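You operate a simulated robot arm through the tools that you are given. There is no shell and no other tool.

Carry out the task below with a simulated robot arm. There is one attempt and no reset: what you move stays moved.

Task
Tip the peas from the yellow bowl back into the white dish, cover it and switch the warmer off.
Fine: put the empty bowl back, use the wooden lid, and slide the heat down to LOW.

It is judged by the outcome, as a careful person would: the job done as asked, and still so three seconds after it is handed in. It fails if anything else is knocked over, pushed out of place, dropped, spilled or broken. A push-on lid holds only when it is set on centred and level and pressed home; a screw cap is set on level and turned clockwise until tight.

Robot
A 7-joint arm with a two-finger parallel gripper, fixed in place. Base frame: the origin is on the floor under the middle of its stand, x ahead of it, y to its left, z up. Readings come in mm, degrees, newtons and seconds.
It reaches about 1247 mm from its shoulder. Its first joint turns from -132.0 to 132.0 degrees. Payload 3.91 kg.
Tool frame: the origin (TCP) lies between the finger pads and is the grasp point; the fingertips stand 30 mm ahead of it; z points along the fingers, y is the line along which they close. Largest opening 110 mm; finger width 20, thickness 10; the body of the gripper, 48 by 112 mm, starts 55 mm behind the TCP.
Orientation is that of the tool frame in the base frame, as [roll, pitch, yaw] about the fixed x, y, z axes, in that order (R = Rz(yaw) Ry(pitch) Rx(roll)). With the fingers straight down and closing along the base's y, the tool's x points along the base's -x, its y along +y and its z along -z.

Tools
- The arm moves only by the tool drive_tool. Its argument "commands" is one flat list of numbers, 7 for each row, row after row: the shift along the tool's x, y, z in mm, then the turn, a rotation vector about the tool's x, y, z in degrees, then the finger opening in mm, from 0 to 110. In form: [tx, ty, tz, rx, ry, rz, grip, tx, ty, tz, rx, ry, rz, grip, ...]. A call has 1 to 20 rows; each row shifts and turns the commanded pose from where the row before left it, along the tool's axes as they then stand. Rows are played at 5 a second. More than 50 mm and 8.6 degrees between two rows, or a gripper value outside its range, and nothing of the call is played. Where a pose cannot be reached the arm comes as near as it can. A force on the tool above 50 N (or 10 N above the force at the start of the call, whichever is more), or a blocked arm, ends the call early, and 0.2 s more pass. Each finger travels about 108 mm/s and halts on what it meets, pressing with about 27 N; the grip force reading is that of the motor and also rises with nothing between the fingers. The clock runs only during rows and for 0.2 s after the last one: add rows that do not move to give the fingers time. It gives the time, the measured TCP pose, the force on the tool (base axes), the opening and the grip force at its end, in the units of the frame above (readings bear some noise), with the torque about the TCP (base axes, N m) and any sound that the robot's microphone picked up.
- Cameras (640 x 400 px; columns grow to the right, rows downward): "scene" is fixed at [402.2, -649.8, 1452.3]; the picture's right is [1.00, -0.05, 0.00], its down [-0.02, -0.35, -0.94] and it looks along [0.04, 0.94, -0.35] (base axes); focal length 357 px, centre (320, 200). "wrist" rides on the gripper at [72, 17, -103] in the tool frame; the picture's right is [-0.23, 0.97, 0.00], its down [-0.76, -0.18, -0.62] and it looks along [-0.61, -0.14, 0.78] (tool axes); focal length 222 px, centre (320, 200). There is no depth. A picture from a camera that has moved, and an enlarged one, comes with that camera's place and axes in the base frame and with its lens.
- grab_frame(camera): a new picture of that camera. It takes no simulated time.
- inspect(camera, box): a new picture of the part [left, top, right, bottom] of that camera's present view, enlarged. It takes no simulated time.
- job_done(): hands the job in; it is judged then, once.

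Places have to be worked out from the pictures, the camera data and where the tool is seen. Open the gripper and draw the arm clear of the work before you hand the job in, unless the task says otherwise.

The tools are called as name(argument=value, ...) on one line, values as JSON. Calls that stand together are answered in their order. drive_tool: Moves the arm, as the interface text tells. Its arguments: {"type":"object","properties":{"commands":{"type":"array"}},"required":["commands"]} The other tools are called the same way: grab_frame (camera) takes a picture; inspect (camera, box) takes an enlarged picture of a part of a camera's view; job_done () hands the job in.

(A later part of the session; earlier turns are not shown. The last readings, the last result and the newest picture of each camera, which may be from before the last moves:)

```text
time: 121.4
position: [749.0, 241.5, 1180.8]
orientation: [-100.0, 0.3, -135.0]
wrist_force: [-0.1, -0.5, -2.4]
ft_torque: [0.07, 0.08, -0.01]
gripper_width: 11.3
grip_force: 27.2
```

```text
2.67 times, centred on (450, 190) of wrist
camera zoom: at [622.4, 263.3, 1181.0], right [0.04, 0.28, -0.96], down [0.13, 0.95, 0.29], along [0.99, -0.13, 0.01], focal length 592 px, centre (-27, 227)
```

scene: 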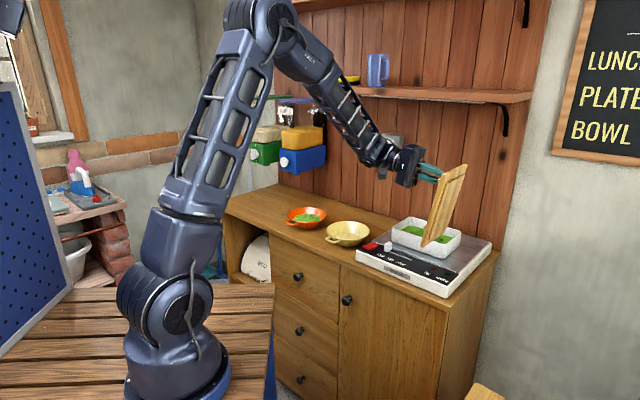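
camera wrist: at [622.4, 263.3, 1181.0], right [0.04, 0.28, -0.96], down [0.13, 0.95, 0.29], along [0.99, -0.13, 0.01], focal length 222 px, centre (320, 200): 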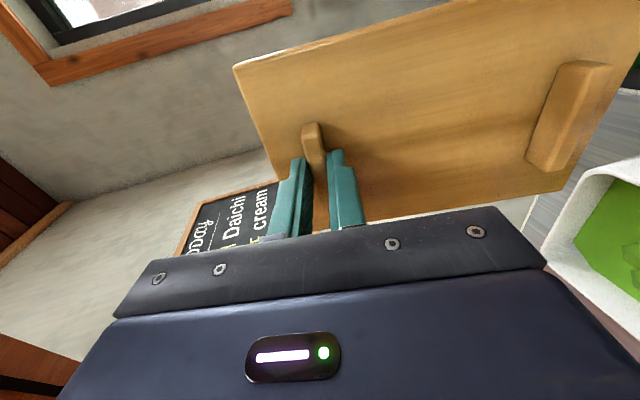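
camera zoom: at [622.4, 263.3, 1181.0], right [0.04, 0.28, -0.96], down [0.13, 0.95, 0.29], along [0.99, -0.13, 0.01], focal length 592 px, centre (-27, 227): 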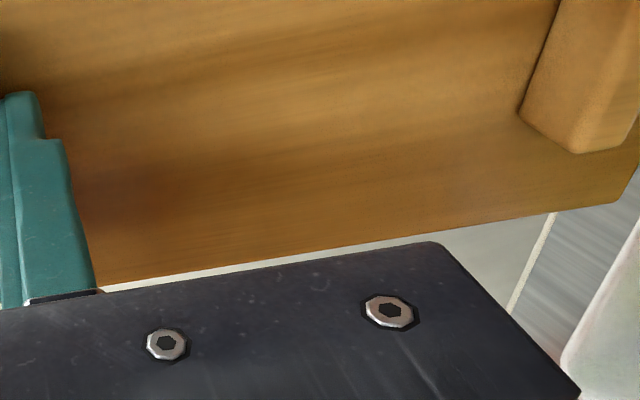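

The lid now sits at (−0.8, 70.4) in the tool frame. I'll swing it back level and place it again with more careful centring (target TCP n 829.2, e 358.5).

drive_tool(commands=[0, 0, 0, -5, 0, 0, 0, 0, 0, 0, -7, 0, 0, 0, 0, 0, 0, -7, 0, 0, 0, 0, 0, 0, -7, 0, 0, 0, 0, 0, 0, -7, 0, 0, 0, 0, 0, 0, -7, 0, 0, 0, 0, 0, 0, -7, 0, 0, 0, 0, 0, 0, -7, 0, 0, 0, 0, 0, 0, -7, 0, 0, 0, 0, 0, 0, -7, 0, 0, 0, 0, 0, 0, -7, 0, 0, 0, 0, 0, 0, -5, 0, 0, 0, 0, 0, 0, 0, 0, 0, 0])

drive_tool(commands=[-12, 0, 6, 0, 0, 0, 0, -22, 0, 10, 0, 0, 0, 0, -28, 0, 15, 0, 0, 0, 0, -28, 0, 20, 0, 0, 0, 0, -25, 0, 25, 0, 0, 0, 0, -14, 0, 20, 0, 0, 0, 0, 0, 0, 0, 0, 0, 0, 0])

inspect(camera="wrist", box=[210, 40, 310, 110])

inspect(camera="wrist", box=[500, 30, 640, 210])

```text
time: 124.2
position: [747.7, 240.5, 1181.0]
orientation: [180.0, 0.3, -135.1]
wrist_force: [-0.1, -0.3, -2.5]
ft_torque: [-0.08, -0.1, 0.01]
gripper_width: 11.5
grip_force: 26.6
```

```text
time: 125.8
position: [839.6, 334.3, 1084.4]
orientation: [180.0, 0.3, -135.0]
wrist_force: [-0.2, -0.2, -2.3]
ft_torque: [-0.09, -0.09, 0.0]
gripper_width: 11.9
grip_force: 26.9
```

```text
5.71 times, centred on (260, 75) of wrist
camera zoom: at [776.1, 293.2, 1187.3], right [-0.53, 0.85, 0.0], down [0.66, 0.41, 0.63], along [0.53, 0.33, -0.78], focal length 1269 px, centre (663, 914)
```

zoom: 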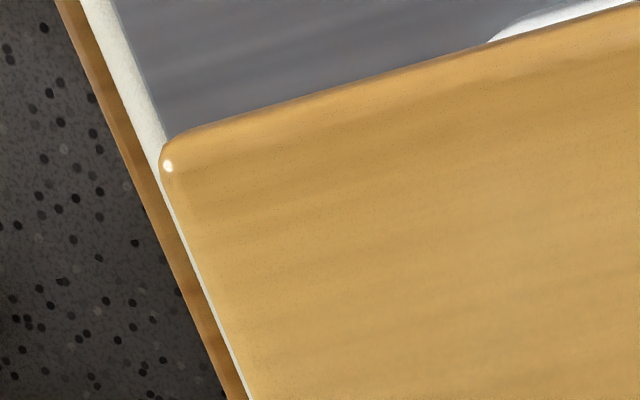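

```text
2.22 times, centred on (570, 120) of wrist
camera zoom: at [776.1, 293.2, 1187.3], right [-0.53, 0.85, 0.0], down [0.66, 0.41, 0.63], along [0.53, 0.33, -0.78], focal length 494 px, centre (-236, 378)
```

zoom: 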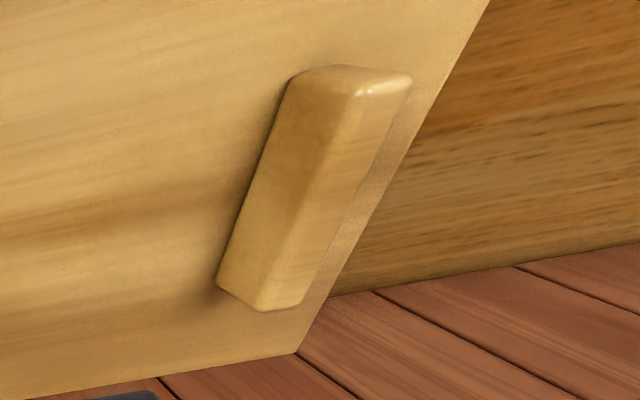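

The lid droops about 0.6° at its left end in this grip, so I'll compensate with a tiny tool rotation while trimming position, then descend to just above the rim.

drive_tool(commands=[0.5, -0.5, 10, -0.65, 0.3, 0, 0, 0, 0, 25, 0, 0, 0, 0, 0, 0, 25, 0, 0, 0, 0, 0, 0, 10, 0, 0, 0, 0, 0, 0, 0, 0, 0, 0, 0])

inspect(camera="scene", box=[390, 205, 430, 235])

inspect(camera="scene", box=[435, 215, 475, 250])

inspect(camera="wrist", box=[500, 30, 640, 210])

```text
time: 127.0
position: [839.0, 332.2, 1016.0]
orientation: [179.3, 0.0, -135.1]
wrist_force: [-0.5, 0.0, -2.1]
ft_torque: [-0.14, -0.1, 0.01]
gripper_width: 11.6
grip_force: 26.9
```

```text
13.33 times, centred on (410, 220) of scene
camera zoom: at [402.2, -649.8, 1452.3], right [1.0, -0.05, 0.0], down [-0.02, -0.35, -0.94], along [0.04, 0.94, -0.35], focal length 4761 px, centre (-880, -67)
```

zoom: 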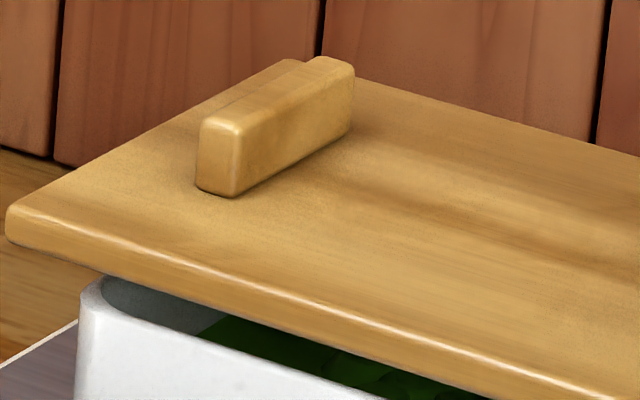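

```text
11.43 times, centred on (455, 232) of scene
camera zoom: at [402.2, -649.8, 1452.3], right [1.0, -0.05, 0.0], down [-0.02, -0.35, -0.94], along [0.04, 0.94, -0.35], focal length 4081 px, centre (-1223, -171)
```

zoom: 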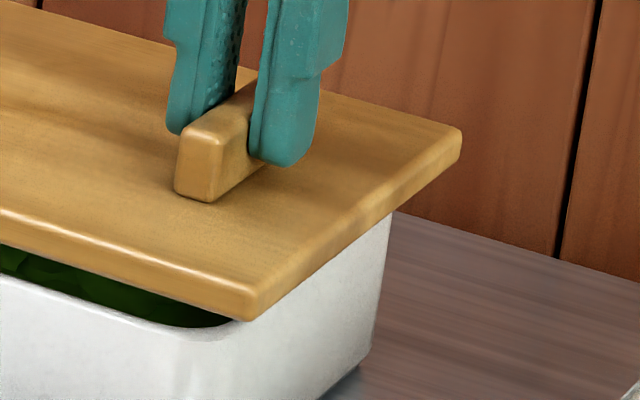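

```text
2.22 times, centred on (570, 120) of wrist
camera zoom: at [776.7, 292.0, 1118.4], right [-0.53, 0.85, 0.01], down [0.67, 0.41, 0.62], along [0.52, 0.33, -0.78], focal length 494 px, centre (-236, 378)
```

zoom: 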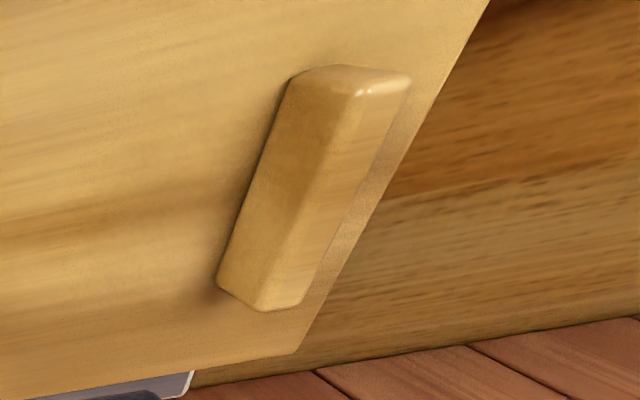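

All estimates say the remaining offset is about 1 mm or less. I'll trim slightly (+0.6 n, +1.1 e) and lower step by step, watching at what height contact occurs.

drive_tool(commands=[-0.6, -1.1, 4, 0, 0, 0, 0, 0, 0, 2, 0, 0, 0, 0, 0, 0, 0, 0, 0, 0, 0])

drive_tool(commands=[0, 0, 1, 0, 0, 0, 0, 0, 0, 0, 0, 0, 0, 0])

drive_tool(commands=[0, 0, 1, 0, 0, 0, 0, 0, 0, 0, 0, 0, 0, 0])

drive_tool(commands=[0, 0, 1, 0, 0, 0, 0, 0, 0, 0, 0, 0, 0, 0])

```text
time: 127.8
position: [840.1, 332.7, 1010.2]
orientation: [179.3, -0.1, -135.0]
wrist_force: [-0.2, -1.5, -3.3]
ft_torque: [-0.1, -0.13, -0.03]
gripper_width: 11.6
grip_force: 26.8
```

```text
time: 128.4
position: [840.3, 332.3, 1008.9]
orientation: [179.3, -0.1, -135.1]
wrist_force: [-1.7, 0.0, -1.4]
ft_torque: [-0.14, -0.1, -0.02]
gripper_width: 11.7
grip_force: 27.5
```

```text
time: 129.0
position: [840.4, 332.6, 1008.2]
orientation: [179.3, 0.0, -135.1]
wrist_force: [0.2, 0.4, -2.5]
ft_torque: [-0.13, -0.13, 0.0]
gripper_width: 11.7
grip_force: 26.9
```

```text
time: 129.6
position: [839.7, 333.0, 1006.5]
orientation: [179.2, -0.1, -135.1]
wrist_force: [0.6, 0.4, -1.9]
ft_torque: [-0.15, -0.11, 0.0]
gripper_width: 11.2
grip_force: 27.0
```

No contact yet at z≈1006.5. I'll continue in 1 mm steps.

drive_tool(commands=[0, 0, 1, 0, 0, 0, 0, 0, 0, 0, 0, 0, 0, 0])

drive_tool(commands=[0, 0, 1, 0, 0, 0, 0, 0, 0, 0, 0, 0, 0, 0])

drive_tool(commands=[0, 0, 1, 0, 0, 0, 0, 0, 0, 0, 0, 0, 0, 0])

```text
time: 130.2
position: [840.9, 332.8, 1005.2]
orientation: [179.2, 0.0, -135.1]
wrist_force: [-0.1, -0.5, -2.1]
ft_torque: [-0.08, -0.09, 0.04]
gripper_width: 11.6
grip_force: 27.0
```

```text
time: 130.8
position: [839.8, 332.3, 1006.3]
orientation: [179.2, 0.0, -135.0]
wrist_force: [-1.5, -0.8, 2.8]
ft_torque: [0.09, -0.34, 0.02]
gripper_width: 11.6
grip_force: 26.8
```

```text
time: 131.4
position: [840.6, 332.5, 1004.6]
orientation: [179.2, 0.0, -135.1]
wrist_force: [-0.6, -4.9, 15.4]
ft_torque: [-0.07, -0.24, -0.03]
gripper_width: 11.7
grip_force: 27.2
```

Contact occurs at the flush height, so the plug is inside the dish. I'll ease off and release again.

drive_tool(commands=[0, 0, -0.7, 0, 0, 0, 0, 0, 0, 0, 0, 0, 0, 0, 0, 0, 0, 0, 0, 0, 14, 0, 0, 0, 0, 0, 0, 18, 0, 0, 0, 0, 0, 0, 26, 0, 0, 0, 0, 0, 0, 30, 0, 0, 0, 0, 0, 0, 30])

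drive_tool(commands=[0, 0, -20, 0, 0, 0, 30, 0, 0, -25, 0, 0, 0, 30, -0.3, 24, 0, 0.65, -0.2, 0, 10, -0.3, 24, 0, 0, 0, 0, 0, -0.3, 22.4, 0, 0, 0, 0, 0, 0, 0, 0, 0, 0, 0, 0])

inspect(camera="scene", box=[385, 200, 475, 270])

grab_frame(camera="wrist")

```text
time: 133.0
position: [841.1, 332.9, 1003.9]
orientation: [179.2, 0.0, -135.1]
wrist_force: [0.7, 0.1, 0.0]
ft_torque: [0.0, -0.01, 0.0]
gripper_width: 30.1
grip_force: 0.1
```

```text
time: 134.4
position: [791.9, 384.0, 1048.1]
orientation: [180.0, 0.2, -135.1]
wrist_force: [-0.2, -0.1, 0.1]
ft_torque: [0.02, -0.01, 0.0]
gripper_width: 0.2
grip_force: 27.1
```

```text
5.71 times, centred on (430, 235) of scene
camera zoom: at [402.2, -649.8, 1452.3], right [1.0, -0.05, 0.0], down [-0.02, -0.35, -0.94], along [0.04, 0.94, -0.35], focal length 2041 px, centre (-309, 0)
```

zoom: 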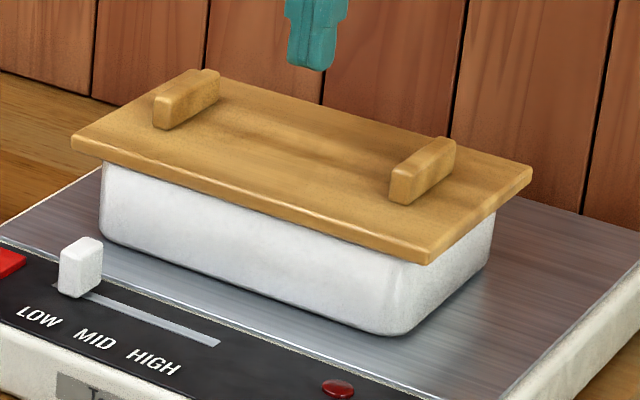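

```text
taken
camera wrist: at [727.5, 343.7, 1152.0], right [-0.53, 0.85, 0.0], down [0.66, 0.41, 0.63], along [0.53, 0.33, -0.78], focal length 222 px, centre (320, 200)
```

wrist: 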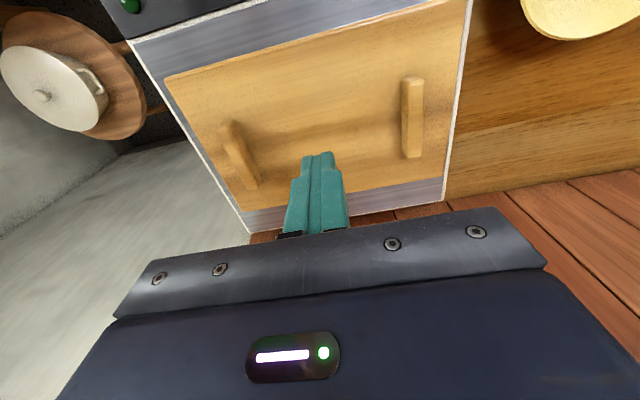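

The lid is seated again. I'll press at its centre, more slowly and with a longer hold.

drive_tool(commands=[0, 0, 22, 0, 0, 0, 0, 0, 0, 22, 0, 0, 0, 0, 0, 0, 3, 0, 0, 0, 0, 0, 0, 2, 0, 0, 0, 0, 0, 0, 0, 0, 0, 0, 0])

drive_tool(commands=[0, 0, 1, 0, 0, 0, 0, 0, 0, 0, 0, 0, 0, 0, 0, 0, 0, 0, 0, 0, 0])

drive_tool(commands=[0, 0, 0.7, 0, 0, 0, 0, 0, 0, 0, 0, 0, 0, 0, 0, 0, 0, 0, 0, 0, 0])

```text
time: 135.6
position: [791.5, 383.4, 999.3]
orientation: [-180.0, 0.2, -135.1]
wrist_force: [0.2, 0.7, 0.9]
ft_torque: [-0.03, 0.02, 0.03]
gripper_width: 0.0
grip_force: 27.1
```

```text
time: 136.4
position: [793.5, 382.8, 999.2]
orientation: [-180.0, 0.2, -135.0]
wrist_force: [-0.5, -0.1, -0.7]
ft_torque: [-0.02, 0.04, -0.01]
gripper_width: 0.0
grip_force: 26.6
```

```text
time: 137.2
position: [790.7, 381.2, 999.9]
orientation: [180.0, 0.3, -135.1]
wrist_force: [0.1, 0.2, 0.5]
ft_torque: [-0.01, 0.02, -0.01]
gripper_width: 0.1
grip_force: 27.5
```

No contact yet, so I'll continue down in small steps.

drive_tool(commands=[0, 0, 0.7, 0, 0, 0, 0, 0, 0, 0, 0, 0, 0, 0, 0, 0, 0, 0, 0, 0, 0])

drive_tool(commands=[0, 0, 0.7, 0, 0, 0, 0, 0, 0, 0, 0, 0, 0, 0, 0, 0, 0, 0, 0, 0, 0])

drive_tool(commands=[0, 0, 0.7, 0, 0, 0, 0, 0, 0, 0, 0, 0, 0, 0, 0, 0, 0, 0, 0, 0, 0])

```text
time: 138.0
position: [791.9, 381.9, 998.1]
orientation: [180.0, 0.2, -135.1]
wrist_force: [-0.8, 0.8, 1.1]
ft_torque: [0.01, 0.0, 0.01]
gripper_width: 0.0
grip_force: 26.5
```

```text
time: 138.8
position: [791.3, 382.1, 997.3]
orientation: [-179.9, 0.3, -135.1]
wrist_force: [-1.1, -1.9, 4.7]
ft_torque: [-0.07, 0.06, 0.02]
gripper_width: 0.0
grip_force: 27.0
```

```text
time: 139.6
position: [791.2, 382.9, 998.1]
orientation: [-179.9, 0.3, -135.0]
wrist_force: [1.7, 4.4, 16.0]
ft_torque: [0.0, 0.07, -0.05]
gripper_width: 0.0
grip_force: 26.9
```

Contact at the same height as before. I'll keep increasing the pressure gradually.

drive_tool(commands=[0, 0, 0.6, 0, 0, 0, 0, 0, 0, 0, 0, 0, 0, 0, 0, 0, 0, 0, 0, 0, 0])

drive_tool(commands=[0, 0, 0.6, 0, 0, 0, 0, 0, 0, 0, 0, 0, 0, 0, 0, 0, 0, 0, 0, 0, 0])

drive_tool(commands=[0, 0, 0.4, 0, 0, 0, 0, 0, 0, 0, 0, 0, 0, 0, 0, 0, 0, 0, 0, 0, 0, 0, 0, 0, 0, 0, 0, 0])

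```text
time: 140.4
position: [792.9, 383.1, 998.0]
orientation: [-180.0, 0.3, -135.2]
wrist_force: [2.8, 3.7, 30.7]
ft_torque: [-0.01, 0.03, 0.07]
gripper_width: 0.0
grip_force: 27.3
```

```text
time: 141.3
position: [792.7, 383.2, 997.7]
orientation: [-179.9, 0.4, -135.2]
wrist_force: [-1.3, -0.9, 12.1]
ft_torque: [-0.1, 0.1, -0.05]
gripper_width: 0.0
grip_force: 27.2
stopped in row 3: the force on the tool passed its limit at 50 N (the readings are from after the stop); the commanded pose is now the measured one
```

```text
time: 142.3
position: [792.3, 383.7, 997.3]
orientation: [-179.9, 0.5, -135.0]
wrist_force: [1.4, 3.2, 29.6]
ft_torque: [-0.11, 0.15, 0.0]
gripper_width: 0.0
grip_force: 27.1
```

I've pressed with about 50 N again. I'll lift away and repeat the gentle lift test at the right block.

drive_tool(commands=[0, 0, -10, 0, 0, 0, 0, 0, 0, -38, 0, 0, 0, 0, 0, -24, 0, 0, 0, 0, 30, 0, -24, 0, 0, 0, 0, 30, 0, -22.5, 0, 0, 0, 0, 30, 0, 0, 0, 0, 0, 0, 30])

inspect(camera="wrist", box=[240, 40, 400, 200])

```text
time: 143.7
position: [841.3, 332.7, 1044.9]
orientation: [-180.0, 0.4, -135.1]
wrist_force: [0.5, -0.1, 0.5]
ft_torque: [-0.01, 0.0, 0.01]
gripper_width: 30.1
grip_force: 0.1
```

```text
2.50 times, centred on (320, 120) of wrist
camera zoom: at [776.7, 292.1, 1148.1], right [-0.53, 0.85, 0.0], down [0.66, 0.41, 0.63], along [0.53, 0.33, -0.78], focal length 555 px, centre (320, 400)
```

zoom: 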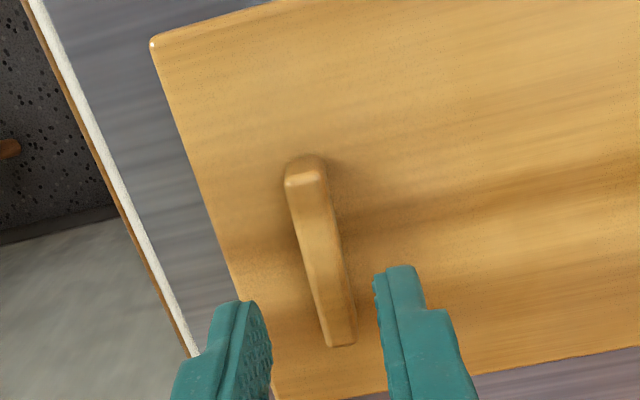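

The block is aligned. I'll level the tool, descend and grip for the lift test.

drive_tool(commands=[0, 0, 20, 0, 0.35, 0, 30, 0, 0.5, 21, 0, 0, 0, 30, 0, 0, 0, 0, 0, 0, 30, 0, 0, 0, 0, 0, 0, 22, 0, 0, 0, 0, 0, 0, 14, 0, 0, 0, 0, 0, 0, 8, 0, 0, 0, 0, 0, 0, 4, 0, 0, 0, 0, 0, 0, 4])

drive_tool(commands=[0, 0, -0.3, 0, 0, 0, 4, 0, 0, 0, 0, 0, 0, 4, 0, 0, 0, 0, 0, 0, 4])

drive_tool(commands=[0, 0, -0.4, 0, 0, 0, 4, 0, 0, 0, 0, 0, 0, 4, 0, 0, 0, 0, 0, 0, 4])

```text
time: 145.5
position: [840.0, 333.6, 1003.4]
orientation: [-179.9, -0.1, -135.1]
wrist_force: [0.3, 0.6, 0.7]
ft_torque: [0.01, -0.07, -0.04]
gripper_width: 11.3
grip_force: 27.1
```

```text
time: 146.3
position: [840.7, 334.2, 1004.4]
orientation: [180.0, 0.0, -135.2]
wrist_force: [0.3, -0.5, 0.4]
ft_torque: [-0.06, 0.0, -0.04]
gripper_width: 11.9
grip_force: 26.5
```

```text
time: 147.1
position: [840.5, 333.0, 1002.9]
orientation: [180.0, 0.0, -135.2]
wrist_force: [0.3, 0.1, -0.2]
ft_torque: [-0.01, -0.03, -0.01]
gripper_width: 11.7
grip_force: 26.9
```

Still no load. I'll lift another millimetre.

drive_tool(commands=[0, 0, -0.8, 0, 0, 0, 4, 0, 0, 0, 0, 0, 0, 4, 0, 0, 0, 0, 0, 0, 4])

inspect(camera="scene", box=[435, 220, 475, 250])

inspect(camera="scene", box=[390, 210, 430, 240])

```text
time: 147.9
position: [841.9, 333.0, 1004.8]
orientation: [179.9, 0.1, -135.0]
wrist_force: [0.9, -0.1, 0.2]
ft_torque: [-0.13, -0.12, -0.02]
gripper_width: 11.3
grip_force: 27.1
```

```text
13.33 times, centred on (455, 235) of scene
camera zoom: at [402.2, -649.8, 1452.3], right [1.0, -0.05, 0.0], down [-0.02, -0.35, -0.94], along [0.04, 0.94, -0.35], focal length 4761 px, centre (-1480, -267)
```

zoom: 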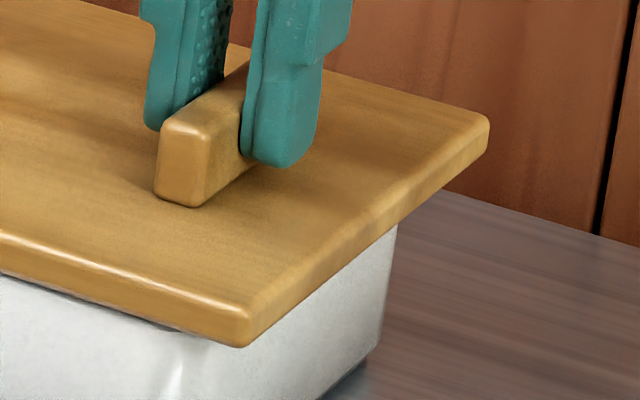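

```text
13.33 times, centred on (410, 225) of scene
camera zoom: at [402.2, -649.8, 1452.3], right [1.0, -0.05, 0.0], down [-0.02, -0.35, -0.94], along [0.04, 0.94, -0.35], focal length 4761 px, centre (-880, -133)
```

zoom: 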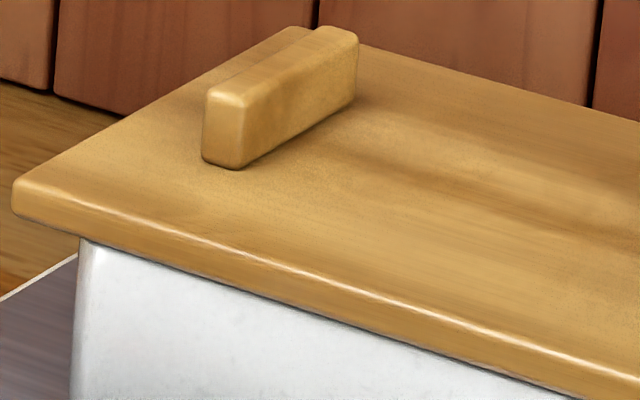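

I'll continue lifting in small steps to see whether the load settles at the lid's own weight (free) or grows (held).

drive_tool(commands=[0, 0, -0.7, 0, 0, 0, 4, 0, 0, 0, 0, 0, 0, 4, 0, 0, 0, 0, 0, 0, 4])

drive_tool(commands=[0, 0, -0.7, 0, 0, 0, 4, 0, 0, 0, 0, 0, 0, 4, 0, 0, 0, 0, 0, 0, 4])

inspect(camera="scene", box=[435, 220, 475, 250])

```text
time: 148.7
position: [840.2, 333.1, 1006.0]
orientation: [179.9, 0.0, -135.2]
wrist_force: [-0.2, -1.0, 0.5]
ft_torque: [-0.08, -0.09, 0.04]
gripper_width: 11.6
grip_force: 27.2
```

```text
time: 149.5
position: [841.8, 332.2, 1005.6]
orientation: [-180.0, 0.0, -135.1]
wrist_force: [0.0, -0.7, 0.3]
ft_torque: [-0.11, -0.12, -0.01]
gripper_width: 11.6
grip_force: 26.5
```

```text
13.33 times, centred on (455, 235) of scene
camera zoom: at [402.2, -649.8, 1452.3], right [1.0, -0.05, 0.0], down [-0.02, -0.35, -0.94], along [0.04, 0.94, -0.35], focal length 4761 px, centre (-1480, -267)
```

zoom: 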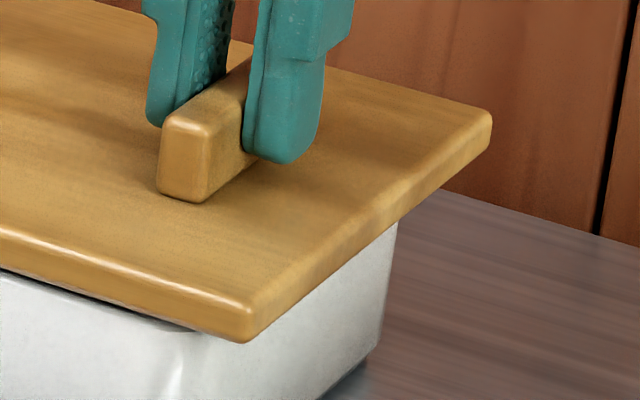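

I'll lift 2 mm more and compare.

drive_tool(commands=[0, 0, -1, 0, 0, 0, 4, 0, 0, -1, 0, 0, 0, 4, 0, 0, 0, 0, 0, 0, 4, 0, 0, 0, 0, 0, 0, 4])

inspect(camera="scene", box=[435, 220, 475, 250])

inspect(camera="scene", box=[390, 210, 430, 240])

```text
time: 150.5
position: [842.2, 332.2, 1007.8]
orientation: [179.9, -0.1, -135.1]
wrist_force: [0.1, -1.3, -1.8]
ft_torque: [-0.12, -0.09, 0.0]
gripper_width: 11.6
grip_force: 27.0
```

```text
13.33 times, centred on (455, 235) of scene
camera zoom: at [402.2, -649.8, 1452.3], right [1.0, -0.05, 0.0], down [-0.02, -0.35, -0.94], along [0.04, 0.94, -0.35], focal length 4761 px, centre (-1480, -267)
```

zoom: 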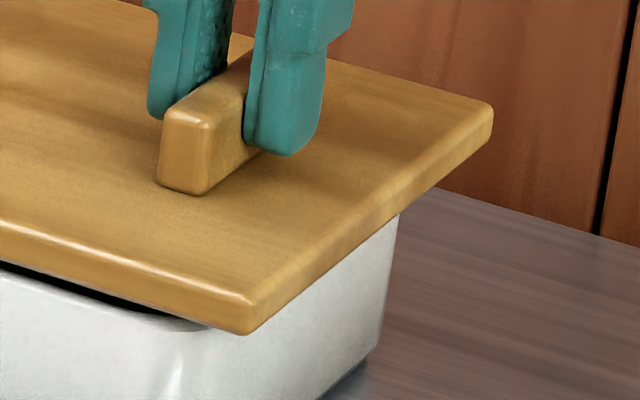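

```text
13.33 times, centred on (410, 225) of scene
camera zoom: at [402.2, -649.8, 1452.3], right [1.0, -0.05, 0.0], down [-0.02, -0.35, -0.94], along [0.04, 0.94, -0.35], focal length 4761 px, centre (-880, -133)
```

zoom: 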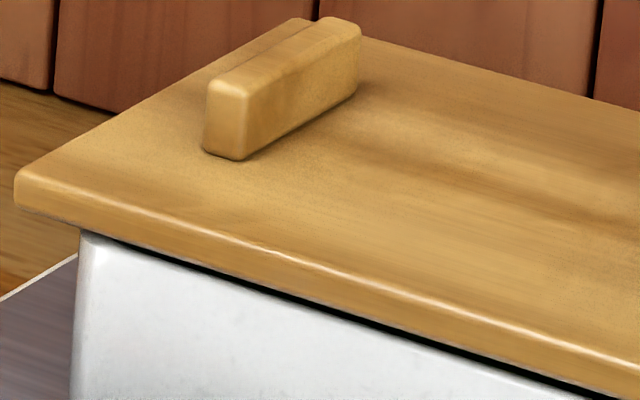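

The lid is simply loose-fitting (its plug drops inside the rim), so accurate seating is what matters. While I hold it with the plug just inside, I'll feel for the walls to centre it. First I'll lower it 1.8 mm.

drive_tool(commands=[0, 0, 1.8, 0, 0, 0, 4, 0, 0, 0, 0, 0, 0, 4, 0, 0, 0, 0, 0, 0, 4])

drive_tool(commands=[-0.6, 0, 0, 0, 0, 0, 4, 0, 0, 0, 0, 0, 0, 4, 0, 0, 0, 0, 0, 0, 4])

drive_tool(commands=[-0.6, 0, 0, 0, 0, 0, 4, 0, 0, 0, 0, 0, 0, 4, 0, 0, 0, 0, 0, 0, 4])

```text
time: 151.3
position: [841.8, 333.0, 1006.7]
orientation: [179.9, -0.1, -135.1]
wrist_force: [0.1, -0.2, -1.9]
ft_torque: [-0.1, -0.12, 0.0]
gripper_width: 11.5
grip_force: 27.0
```

```text
time: 152.1
position: [843.5, 334.2, 1005.5]
orientation: [-180.0, -0.2, -135.1]
wrist_force: [-0.2, 0.0, -1.2]
ft_torque: [-0.14, -0.11, 0.02]
gripper_width: 11.7
grip_force: 27.3
```

```text
time: 152.9
position: [843.9, 335.0, 1007.0]
orientation: [-180.0, -0.1, -135.2]
wrist_force: [-0.2, 0.1, -1.9]
ft_torque: [-0.13, -0.08, 0.03]
gripper_width: 11.6
grip_force: 27.0
```

No wall contact at +1.2 mm in n. Continuing to probe.

drive_tool(commands=[-0.6, 0, 0, 0, 0, 0, 4, 0, 0, 0, 0, 0, 0, 4, 0, 0, 0, 0, 0, 0, 4])

drive_tool(commands=[-0.6, 0, 0, 0, 0, 0, 4, 0, 0, 0, 0, 0, 0, 4, 0, 0, 0, 0, 0, 0, 4])

drive_tool(commands=[-0.6, 0, 0, 0, 0, 0, 4, 0, 0, 0, 0, 0, 0, 4, 0, 0, 0, 0, 0, 0, 4])

```text
time: 153.7
position: [843.2, 335.8, 1006.9]
orientation: [179.9, -0.1, -135.1]
wrist_force: [-0.1, -0.6, -2.1]
ft_torque: [-0.11, -0.12, 0.0]
gripper_width: 11.5
grip_force: 27.7
```

```text
time: 154.5
position: [844.6, 335.5, 1007.5]
orientation: [-180.0, 0.0, -135.1]
wrist_force: [0.7, -0.1, -2.6]
ft_torque: [-0.13, -0.12, -0.01]
gripper_width: 11.9
grip_force: 26.8
```

```text
time: 155.3
position: [843.8, 336.6, 1006.1]
orientation: [180.0, -0.1, -135.1]
wrist_force: [-0.6, 0.0, -1.8]
ft_torque: [-0.12, -0.14, 0.01]
gripper_width: 11.5
grip_force: 27.2
```

Still free at +3 mm. I'll lower a bit more here so the plug is definitely below the rim, then continue.

drive_tool(commands=[0, 0, 0.7, 0, 0, 0, 4, 0, 0, 0, 0, 0, 0, 4, 0, 0, 0, 0, 0, 0, 4])

drive_tool(commands=[0, 0, 0.7, 0, 0, 0, 4, 0, 0, 0, 0, 0, 0, 4, 0, 0, 0, 0, 0, 0, 4])

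drive_tool(commands=[-0.6, 0, 0, 0, 0, 0, 4, 0, 0, 0, 0, 0, 0, 4, 0, 0, 0, 0, 0, 0, 4])

drive_tool(commands=[-0.6, 0, 0, 0, 0, 0, 4, 0, 0, 0, 0, 0, 0, 4, 0, 0, 0, 0, 0, 0, 4])

```text
time: 156.1
position: [844.3, 335.4, 1005.9]
orientation: [180.0, -0.1, -135.1]
wrist_force: [-0.3, -0.4, -2.4]
ft_torque: [-0.11, -0.13, 0.03]
gripper_width: 11.5
grip_force: 26.9
```

```text
time: 156.9
position: [843.8, 335.6, 1005.6]
orientation: [180.0, -0.1, -135.1]
wrist_force: [0.2, -0.2, -2.0]
ft_torque: [-0.1, -0.1, -0.01]
gripper_width: 11.7
grip_force: 27.6
```

```text
time: 157.7
position: [843.9, 335.3, 1004.9]
orientation: [180.0, 0.0, -135.0]
wrist_force: [0.4, 0.6, -2.0]
ft_torque: [-0.02, -0.05, 0.02]
gripper_width: 11.6
grip_force: 27.2
```

```text
time: 158.5
position: [844.9, 336.5, 1005.9]
orientation: [-180.0, -0.2, -135.1]
wrist_force: [-0.1, -0.5, -1.3]
ft_torque: [-0.1, -0.1, 0.03]
gripper_width: 11.5
grip_force: 27.2
```

No contact at +4.2 mm either, so the fit is looser than I thought. I'll keep probing gently.

drive_tool(commands=[-0.8, 0, 0, 0, 0, 0, 4, 0, 0, 0, 0, 0, 0, 4, 0, 0, 0, 0, 0, 0, 4])

drive_tool(commands=[-0.8, 0, 0, 0, 0, 0, 4, 0, 0, 0, 0, 0, 0, 4, 0, 0, 0, 0, 0, 0, 4])

inspect(camera="scene", box=[385, 200, 475, 270])

```text
time: 159.3
position: [846.2, 336.8, 1005.7]
orientation: [-179.9, 0.0, -135.0]
wrist_force: [-0.4, -0.6, -1.7]
ft_torque: [-0.13, -0.05, 0.15]
gripper_width: 11.8
grip_force: 26.6
```

```text
time: 160.1
position: [845.9, 337.2, 1005.4]
orientation: [180.0, 0.0, -135.1]
wrist_force: [-2.3, -3.7, -0.6]
ft_torque: [-0.2, -0.02, 0.24]
gripper_width: 11.4
grip_force: 27.3
```

```text
5.71 times, centred on (430, 235) of scene
camera zoom: at [402.2, -649.8, 1452.3], right [1.0, -0.05, 0.0], down [-0.02, -0.35, -0.94], along [0.04, 0.94, -0.35], focal length 2041 px, centre (-309, 0)
```

zoom: 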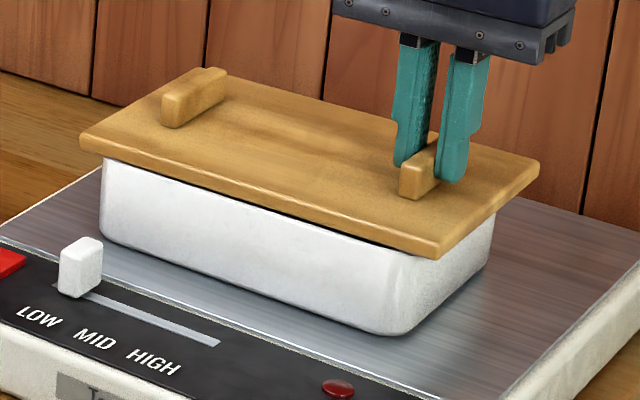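

I've found the back wall at about +5.0 mm. Now I'll go back and probe toward the front wall.

drive_tool(commands=[2.9, 0, 0, 0, 0, 0, 4, 2.9, 0, 0, 0, 0, 0, 4, 1, 0, 0, 0, 0, 0, 4, 0, 0, 0, 0, 0, 0, 4, 0, 0, 0, 0, 0, 0, 4])

drive_tool(commands=[1, 0, 0, 0, 0, 0, 4, 0, 0, 0, 0, 0, 0, 4, 0, 0, 0, 0, 0, 0, 4])

drive_tool(commands=[1, 0, 0, 0, 0, 0, 4, 0, 0, 0, 0, 0, 0, 4, 0, 0, 0, 0, 0, 0, 4])

drive_tool(commands=[0.8, 0, 0, 0, 0, 0, 4, 0, 0, 0, 0, 0, 0, 4, 0, 0, 0, 0, 0, 0, 4])

```text
time: 161.3
position: [841.4, 334.5, 1004.6]
orientation: [180.0, 0.0, -135.1]
wrist_force: [0.7, -1.0, -0.7]
ft_torque: [-0.05, -0.05, 0.01]
gripper_width: 11.5
grip_force: 27.0
```

```text
time: 162.1
position: [840.8, 331.5, 1004.3]
orientation: [-180.0, 0.0, -135.2]
wrist_force: [-0.4, 0.0, -2.5]
ft_torque: [-0.06, -0.07, 0.05]
gripper_width: 11.4
grip_force: 27.3
```

```text
time: 162.9
position: [839.8, 332.0, 1004.5]
orientation: [-180.0, 0.0, -135.1]
wrist_force: [-0.6, 0.5, -2.2]
ft_torque: [-0.06, -0.1, 0.0]
gripper_width: 11.7
grip_force: 27.4
```

```text
time: 163.7
position: [840.3, 330.9, 1005.5]
orientation: [179.9, 0.0, -135.1]
wrist_force: [0.0, 0.3, -2.3]
ft_torque: [-0.08, -0.14, -0.01]
gripper_width: 11.4
grip_force: 26.8
```

Free at −3.8 mm. Continuing toward the front.

drive_tool(commands=[0.8, 0, 0, 0, 0, 0, 4, 0, 0, 0, 0, 0, 0, 4, 0, 0, 0, 0, 0, 0, 4])

drive_tool(commands=[0.8, 0, 0, 0, 0, 0, 4, 0, 0, 0, 0, 0, 0, 4, 0, 0, 0, 0, 0, 0, 4])

drive_tool(commands=[0.8, 0, 0, 0, 0, 0, 4, 0, 0, 0, 0, 0, 0, 4, 0, 0, 0, 0, 0, 0, 4])

```text
time: 164.5
position: [838.0, 331.6, 1005.3]
orientation: [180.0, 0.0, -135.2]
wrist_force: [0.1, -0.2, -1.8]
ft_torque: [-0.1, -0.13, 0.0]
gripper_width: 11.4
grip_force: 26.8
```

```text
time: 165.3
position: [838.4, 329.5, 1006.2]
orientation: [-180.0, 0.0, -135.1]
wrist_force: [-0.1, 0.4, -2.7]
ft_torque: [-0.09, -0.08, -0.01]
gripper_width: 11.6
grip_force: 27.1
```

```text
time: 166.1
position: [837.0, 329.3, 1005.0]
orientation: [180.0, -0.1, -135.0]
wrist_force: [0.0, 0.1, -1.4]
ft_torque: [-0.1, -0.1, 0.01]
gripper_width: 11.6
grip_force: 26.8
```

Still free at −6.2 mm. Continuing.

drive_tool(commands=[0.8, 0, 0, 0, 0, 0, 4, 0, 0, 0, 0, 0, 0, 4, 0, 0, 0, 0, 0, 0, 4])

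drive_tool(commands=[0.8, 0, 0, 0, 0, 0, 4, 0, 0, 0, 0, 0, 0, 4, 0, 0, 0, 0, 0, 0, 4])

inspect(camera="scene", box=[385, 200, 475, 270])

```text
time: 166.9
position: [838.1, 329.3, 1006.4]
orientation: [-180.0, -0.1, -135.1]
wrist_force: [0.5, 0.8, -2.5]
ft_torque: [-0.04, -0.18, 0.01]
gripper_width: 11.6
grip_force: 26.9
```

```text
time: 167.7
position: [837.3, 328.6, 1006.1]
orientation: [180.0, 0.0, -135.1]
wrist_force: [1.7, 3.2, -1.4]
ft_torque: [-0.02, -0.16, 0.02]
gripper_width: 11.6
grip_force: 27.1
```

```text
5.71 times, centred on (430, 235) of scene
camera zoom: at [402.2, -649.8, 1452.3], right [1.0, -0.05, 0.0], down [-0.02, -0.35, -0.94], along [0.04, 0.94, -0.35], focal length 2041 px, centre (-309, 0)
```

zoom: 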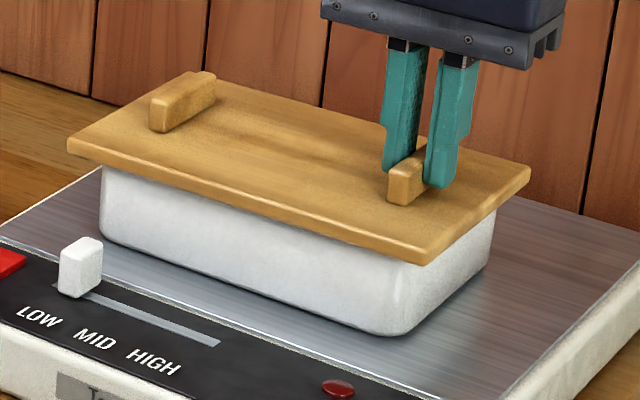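

The front wall is at about −7.2 mm, so the true front–back centre is at −1.1 mm from my start. I'll return to that centre and probe left and right in the same way.

drive_tool(commands=[-3.4, 0, 0, 0, 0, 0, 4, -3.3, 0, 0, 0, 0, 0, 4, 0, -2, 0, 0, 0, 0, 4, 0, -1, 0, 0, 0, 0, 4, 0, 0, 0, 0, 0, 0, 4, 0, 0, 0, 0, 0, 0, 4])

drive_tool(commands=[0, -1, 0, 0, 0, 0, 4, 0, 0, 0, 0, 0, 0, 4, 0, 0, 0, 0, 0, 0, 4])

drive_tool(commands=[0, -1, 0, 0, 0, 0, 4, 0, 0, 0, 0, 0, 0, 4, 0, 0, 0, 0, 0, 0, 4])

drive_tool(commands=[0, -0.8, 0, 0, 0, 0, 4, 0, 0, 0, 0, 0, 0, 4, 0, 0, 0, 0, 0, 0, 4])

```text
time: 169.1
position: [841.5, 331.9, 1004.8]
orientation: [180.0, -0.2, -135.0]
wrist_force: [0.1, -0.5, -1.3]
ft_torque: [-0.08, -0.1, 0.0]
gripper_width: 11.3
grip_force: 27.1
```

```text
time: 169.9
position: [844.0, 329.0, 1003.7]
orientation: [180.0, -0.1, -135.1]
wrist_force: [0.7, 0.9, -1.9]
ft_torque: [-0.02, -0.04, -0.02]
gripper_width: 11.8
grip_force: 27.1
```

```text
time: 170.7
position: [843.8, 329.1, 1005.1]
orientation: [-180.0, -0.1, -135.1]
wrist_force: [-0.8, -0.2, -2.4]
ft_torque: [-0.14, -0.13, 0.0]
gripper_width: 11.7
grip_force: 27.2
```

```text
time: 171.5
position: [843.7, 328.8, 1005.8]
orientation: [-179.9, 0.0, -135.1]
wrist_force: [-0.1, 0.3, -2.6]
ft_torque: [-0.14, -0.17, 0.04]
gripper_width: 11.7
grip_force: 27.1
```

Free at +5.8 mm in e. Continuing.

drive_tool(commands=[0, -0.8, 0, 0, 0, 0, 4, 0, 0, 0, 0, 0, 0, 4, 0, 0, 0, 0, 0, 0, 4])

drive_tool(commands=[0, -0.8, 0, 0, 0, 0, 4, 0, 0, 0, 0, 0, 0, 4, 0, 0, 0, 0, 0, 0, 4])

drive_tool(commands=[0, -0.8, 0, 0, 0, 0, 4, 0, 0, 0, 0, 0, 0, 4, 0, 0, 0, 0, 0, 0, 4])

```text
time: 172.3
position: [845.8, 328.1, 1004.8]
orientation: [179.9, 0.0, -135.1]
wrist_force: [-2.6, 2.8, -0.3]
ft_torque: [0.08, -0.02, 0.16]
gripper_width: 11.6
grip_force: 26.7
```

```text
time: 173.1
position: [845.8, 327.6, 1005.6]
orientation: [180.0, -0.1, -135.1]
wrist_force: [-3.1, 2.1, -2.5]
ft_torque: [-0.06, 0.1, 0.12]
gripper_width: 11.7
grip_force: 26.8
```

```text
time: 173.9
position: [847.1, 327.2, 1004.8]
orientation: [-179.9, -0.2, -135.1]
wrist_force: [-1.9, 1.6, -1.1]
ft_torque: [-0.01, 0.03, 0.11]
gripper_width: 11.7
grip_force: 26.8
```

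The right wall was touched at about +6.4 mm, and the last two nudges made the dish creep a millimetre or so. I'll stop there and probe the left side with finer steps.

drive_tool(commands=[0, 3, 0, 0, 0, 0, 4, 0, 3, 0, 0, 0, 0, 4, 0, 3, 0, 0, 0, 0, 4, 0, 0, 0, 0, 0, 0, 4, 0, 0, 0, 0, 0, 0, 4])

drive_tool(commands=[0, 0.8, 0, 0, 0, 0, 4, 0, 0, 0, 0, 0, 0, 4, 0, 0, 0, 0, 0, 0, 4])

drive_tool(commands=[0, 0.6, 0, 0, 0, 0, 4, 0, 0, 0, 0, 0, 0, 4, 0, 0, 0, 0, 0, 0, 4])

drive_tool(commands=[0, 0.6, 0, 0, 0, 0, 4, 0, 0, 0, 0, 0, 0, 4, 0, 0, 0, 0, 0, 0, 4])

```text
time: 175.1
position: [840.3, 332.8, 1006.1]
orientation: [180.0, 0.0, -135.1]
wrist_force: [0.0, -0.7, -2.9]
ft_torque: [-0.12, -0.07, -0.02]
gripper_width: 11.6
grip_force: 27.0
```

```text
time: 175.9
position: [839.8, 333.8, 1007.2]
orientation: [180.0, 0.0, -135.2]
wrist_force: [-0.8, -0.5, -1.8]
ft_torque: [-0.11, -0.12, 0.02]
gripper_width: 11.7
grip_force: 26.6
```

```text
time: 176.7
position: [840.6, 334.5, 1005.8]
orientation: [180.0, -0.1, -135.3]
wrist_force: [-0.3, 1.2, -2.1]
ft_torque: [-0.15, -0.1, 0.01]
gripper_width: 11.4
grip_force: 27.1
```

```text
time: 177.5
position: [839.1, 335.5, 1005.8]
orientation: [179.9, -0.1, -135.2]
wrist_force: [0.7, -1.3, -2.8]
ft_torque: [-0.12, -0.13, -0.02]
gripper_width: 11.2
grip_force: 27.0
```

Possibly the first touch of the left wall. One more small step to confirm.

drive_tool(commands=[0, 0, 0, 0, 0, 0, 4, 0, 0, 0, 0, 0, 0, 4])

drive_tool(commands=[0, 0.5, 0, 0, 0, 0, 4, 0, 0, 0, 0, 0, 0, 4, 0, 0, 0, 0, 0, 0, 4])

drive_tool(commands=[0, 0.5, 0, 0, 0, 0, 4, 0, 0, 0, 0, 0, 0, 4, 0, 0, 0, 0, 0, 0, 4])

```text
time: 178.1
position: [839.0, 335.0, 1005.6]
orientation: [-179.9, -0.1, -135.1]
wrist_force: [0.1, -0.2, -2.8]
ft_torque: [-0.13, -0.06, -0.01]
gripper_width: 11.8
grip_force: 27.3
```

```text
time: 178.9
position: [838.9, 335.5, 1005.1]
orientation: [-180.0, -0.1, -135.1]
wrist_force: [-0.4, 0.1, -3.2]
ft_torque: [-0.12, -0.11, -0.01]
gripper_width: 11.7
grip_force: 26.4
```

```text
time: 179.7
position: [838.6, 337.0, 1004.5]
orientation: [-179.9, 0.0, -135.1]
wrist_force: [0.3, -0.1, -2.8]
ft_torque: [-0.11, -0.11, -0.06]
gripper_width: 11.7
grip_force: 27.0
```

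Not yet, at −3.8 mm. Continuing in fine steps.

drive_tool(commands=[0, 0.5, 0, 0, 0, 0, 4, 0, 0, 0, 0, 0, 0, 4, 0, 0, 0, 0, 0, 0, 4])

drive_tool(commands=[0, 0.5, 0, 0, 0, 0, 4, 0, 0, 0, 0, 0, 0, 4, 0, 0, 0, 0, 0, 0, 4])

drive_tool(commands=[0, 0.5, 0, 0, 0, 0, 4, 0, 0, 0, 0, 0, 0, 4, 0, 0, 0, 0, 0, 0, 4])

```text
time: 180.5
position: [838.8, 335.2, 1005.9]
orientation: [180.0, -0.2, -135.1]
wrist_force: [-0.1, 0.3, -2.7]
ft_torque: [-0.12, -0.1, 0.02]
gripper_width: 11.7
grip_force: 27.2
```

```text
time: 181.3
position: [837.3, 336.0, 1005.8]
orientation: [180.0, 0.1, -135.1]
wrist_force: [2.3, -1.5, -2.0]
ft_torque: [-0.18, -0.14, 0.03]
gripper_width: 11.6
grip_force: 26.9
```

```text
time: 182.1
position: [837.5, 335.0, 1004.7]
orientation: [180.0, 0.0, -135.0]
wrist_force: [1.9, -2.6, -2.0]
ft_torque: [-0.04, -0.22, 0.04]
gripper_width: 11.9
grip_force: 26.1
```

The left wall is at about −4.6 mm, giving about ±6.2 mm of play. I'll push gently another millimetre to put the dish back where it was, then return to the centre.

drive_tool(commands=[0, 0.5, 0, 0, 0, 0, 4, 0, 0.5, 0, 0, 0, 0, 4, 0, 0, 0, 0, 0, 0, 4, 0, 0, 0, 0, 0, 0, 4])

drive_tool(commands=[0, -3.2, 0, 0, 0, 0, 4, 0, -3.0, 0, 0, 0, 0, 4, 0, 0, 0, 0, 0, 0, 4, 0, 0, 0, 0, 0, 0, 4])

inspect(camera="scene", box=[385, 200, 475, 270])

inspect(camera="wrist", box=[500, 30, 640, 210])

```text
time: 183.1
position: [836.2, 336.4, 1005.4]
orientation: [-180.0, 0.0, -135.2]
wrist_force: [3.9, -1.9, -1.8]
ft_torque: [-0.12, -0.12, 0.02]
gripper_width: 11.8
grip_force: 27.1
```

```text
time: 184.1
position: [840.6, 333.5, 1005.0]
orientation: [-180.0, -0.1, -135.0]
wrist_force: [0.4, 1.6, -2.0]
ft_torque: [-0.09, -0.11, 0.0]
gripper_width: 11.5
grip_force: 27.8
```

```text
5.71 times, centred on (430, 235) of scene
camera zoom: at [402.2, -649.8, 1452.3], right [1.0, -0.05, 0.0], down [-0.02, -0.35, -0.94], along [0.04, 0.94, -0.35], focal length 2041 px, centre (-309, 0)
```

zoom: 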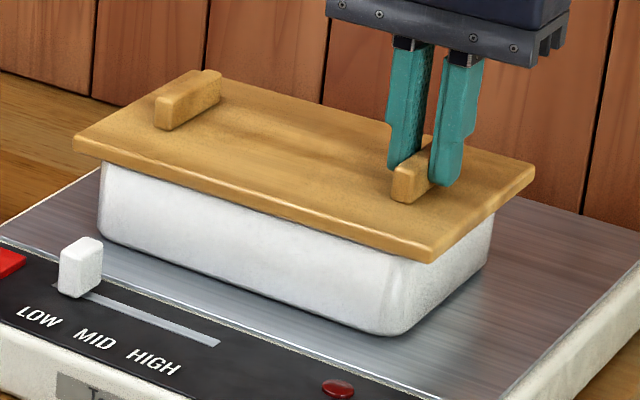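

```text
2.22 times, centred on (570, 120) of wrist
camera zoom: at [777.1, 292.1, 1108.2], right [-0.53, 0.85, 0.0], down [0.67, 0.41, 0.62], along [0.53, 0.33, -0.78], focal length 494 px, centre (-236, 378)
```

zoom: 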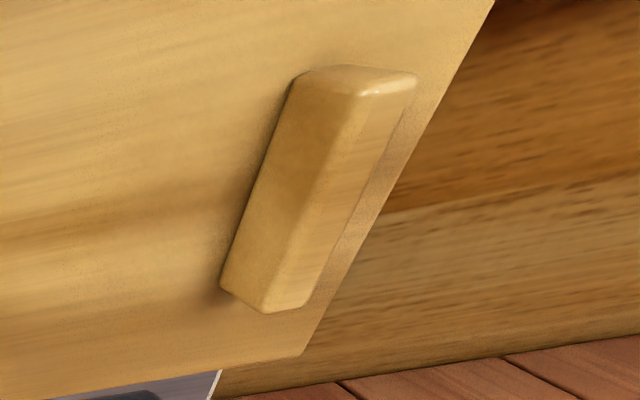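

The lid is now centred in the dish by feel. I'll level it slightly, lower onto the rim and release.

drive_tool(commands=[0, 0, 0.5, -0.5, 0, 0, 4, 0, 0, 0.7, 0, 0, 0, 4, 0, 0, 0.6, 0, 0, 0, 4, 0, 0, 0, 0, 0, 0, 4])

drive_tool(commands=[0, 0, 0.4, 0, 0, 0, 4, 0, 0, 0, 0, 0, 0, 4])

```text
time: 185.1
position: [841.5, 332.1, 1004.5]
orientation: [179.5, -0.1, -135.1]
wrist_force: [-3.2, -1.1, 6.0]
ft_torque: [-0.3, 0.28, 0.01]
gripper_width: 11.5
grip_force: 27.3
```

```text
time: 185.7
position: [839.8, 331.7, 1003.4]
orientation: [179.5, 0.1, -135.1]
wrist_force: [-5.1, 2.5, 12.7]
ft_torque: [-0.22, 0.21, -0.04]
gripper_width: 11.5
grip_force: 26.8
```

Contact made. Easing off and opening, then lifting clear and moving over the centre with closed fingers.

drive_tool(commands=[0, 0, -0.5, 0, 0, 0, 4, 0, 0, 0, 0, 0, 0, 4, 0, 0, 0, 0, 0, 0, 14, 0, 0, 0, 0, 0, 0, 20, 0, 0, 0, 0, 0, 0, 28, 0, 0, 0, 0, 0, 0, 30, 0, 0, -22, 0, 0, 0, 30, 0, 0, -25, 0.5, 0, 0, 30, 0, 24, 0, 0, 0, 0, 10, 0, 24, 0, 0, 0, 0, 0, 0, 22.5, 0, 0, 0, 0, 0, 0, 0, 0, 0, 0, 0, 0])

grab_frame(camera="wrist")

inspect(camera="scene", box=[385, 200, 475, 270])

```text
time: 188.3
position: [791.7, 382.5, 1048.6]
orientation: [180.0, -0.1, -135.1]
wrist_force: [-0.6, 0.2, -0.5]
ft_torque: [-0.01, 0.01, 0.01]
gripper_width: 0.2
grip_force: 26.9
```

```text
taken
camera wrist: at [727.6, 342.6, 1151.9], right [-0.53, 0.85, 0.0], down [0.67, 0.41, 0.62], along [0.53, 0.33, -0.78], focal length 222 px, centre (320, 200)
```

wrist: 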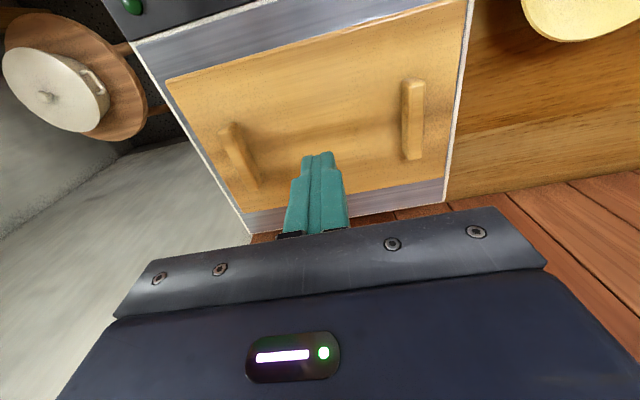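

```text
5.71 times, centred on (430, 235) of scene
camera zoom: at [402.2, -649.8, 1452.3], right [1.0, -0.05, 0.0], down [-0.02, -0.35, -0.94], along [0.04, 0.94, -0.35], focal length 2041 px, centre (-309, 0)
```

zoom: 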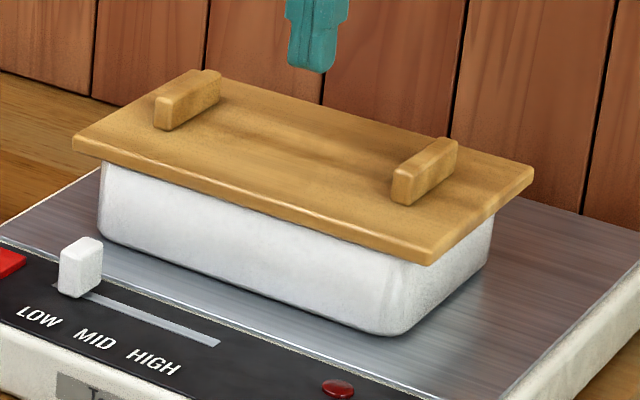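

The lid is centred. I'll press it down at the centre once more, in steps.

drive_tool(commands=[0.5, 0.5, 25, 0, 0, 0, 0, 0.5, 0.5, 24, 0, 0, 0, 0, 0, 0, 1.5, 0, 0, 0, 0, 0, 0, 0, 0, 0, 0, 0])

drive_tool(commands=[0, 0, 1.2, 0, 0, 0, 0, 0, 0, 0, 0, 0, 0, 0])

drive_tool(commands=[0, 0, 1, 0, 0, 0, 0, 0, 0, 0, 0, 0, 0, 0])

drive_tool(commands=[0, 0, 0.7, 0, 0, 0, 0, 0, 0, 0, 0, 0, 0, 0])

```text
time: 189.3
position: [790.5, 383.9, 1000.1]
orientation: [-180.0, -0.1, -135.2]
wrist_force: [0.2, 0.5, -0.2]
ft_torque: [0.03, 0.0, -0.03]
gripper_width: 0.0
grip_force: 27.4
```

```text
time: 189.9
position: [789.4, 383.7, 999.5]
orientation: [180.0, 0.0, -135.1]
wrist_force: [-0.6, -0.9, -0.2]
ft_torque: [0.0, -0.02, -0.03]
gripper_width: 0.0
grip_force: 27.5
```

```text
time: 190.5
position: [790.8, 382.0, 998.3]
orientation: [-180.0, 0.0, -135.2]
wrist_force: [0.2, 0.7, 1.3]
ft_torque: [0.06, -0.04, 0.03]
gripper_width: 0.2
grip_force: 27.1
```

```text
time: 191.1
position: [788.9, 382.7, 999.3]
orientation: [180.0, 0.1, -135.1]
wrist_force: [0.9, 0.5, 9.3]
ft_torque: [-0.02, -0.05, 0.05]
gripper_width: 0.0
grip_force: 27.0
```

drive_tool(commands=[0, 0, 0.7, 0, 0, 0, 0, 0, 0, 0, 0, 0, 0, 0])

drive_tool(commands=[0, 0, 0.6, 0, 0, 0, 0, 0, 0, 0, 0, 0, 0, 0])

drive_tool(commands=[0, 0, 0.4, 0, 0, 0, 0, 0, 0, 0, 0, 0, 0, 0])

```text
time: 191.7
position: [790.3, 382.7, 998.3]
orientation: [-180.0, 0.1, -135.1]
wrist_force: [6.3, 4.4, 20.3]
ft_torque: [0.12, -0.17, 0.0]
gripper_width: 0.0
grip_force: 26.7
```

```text
time: 192.3
position: [789.8, 383.0, 998.4]
orientation: [180.0, 0.0, -135.1]
wrist_force: [5.8, 3.4, 34.6]
ft_torque: [0.04, -0.16, -0.04]
gripper_width: 0.3
grip_force: 26.8
```

```text
time: 192.9
position: [789.3, 382.4, 997.4]
orientation: [180.0, 0.1, -135.1]
wrist_force: [5.5, 4.2, 46.2]
ft_torque: [0.06, -0.12, -0.04]
gripper_width: 0.0
grip_force: 26.9
```

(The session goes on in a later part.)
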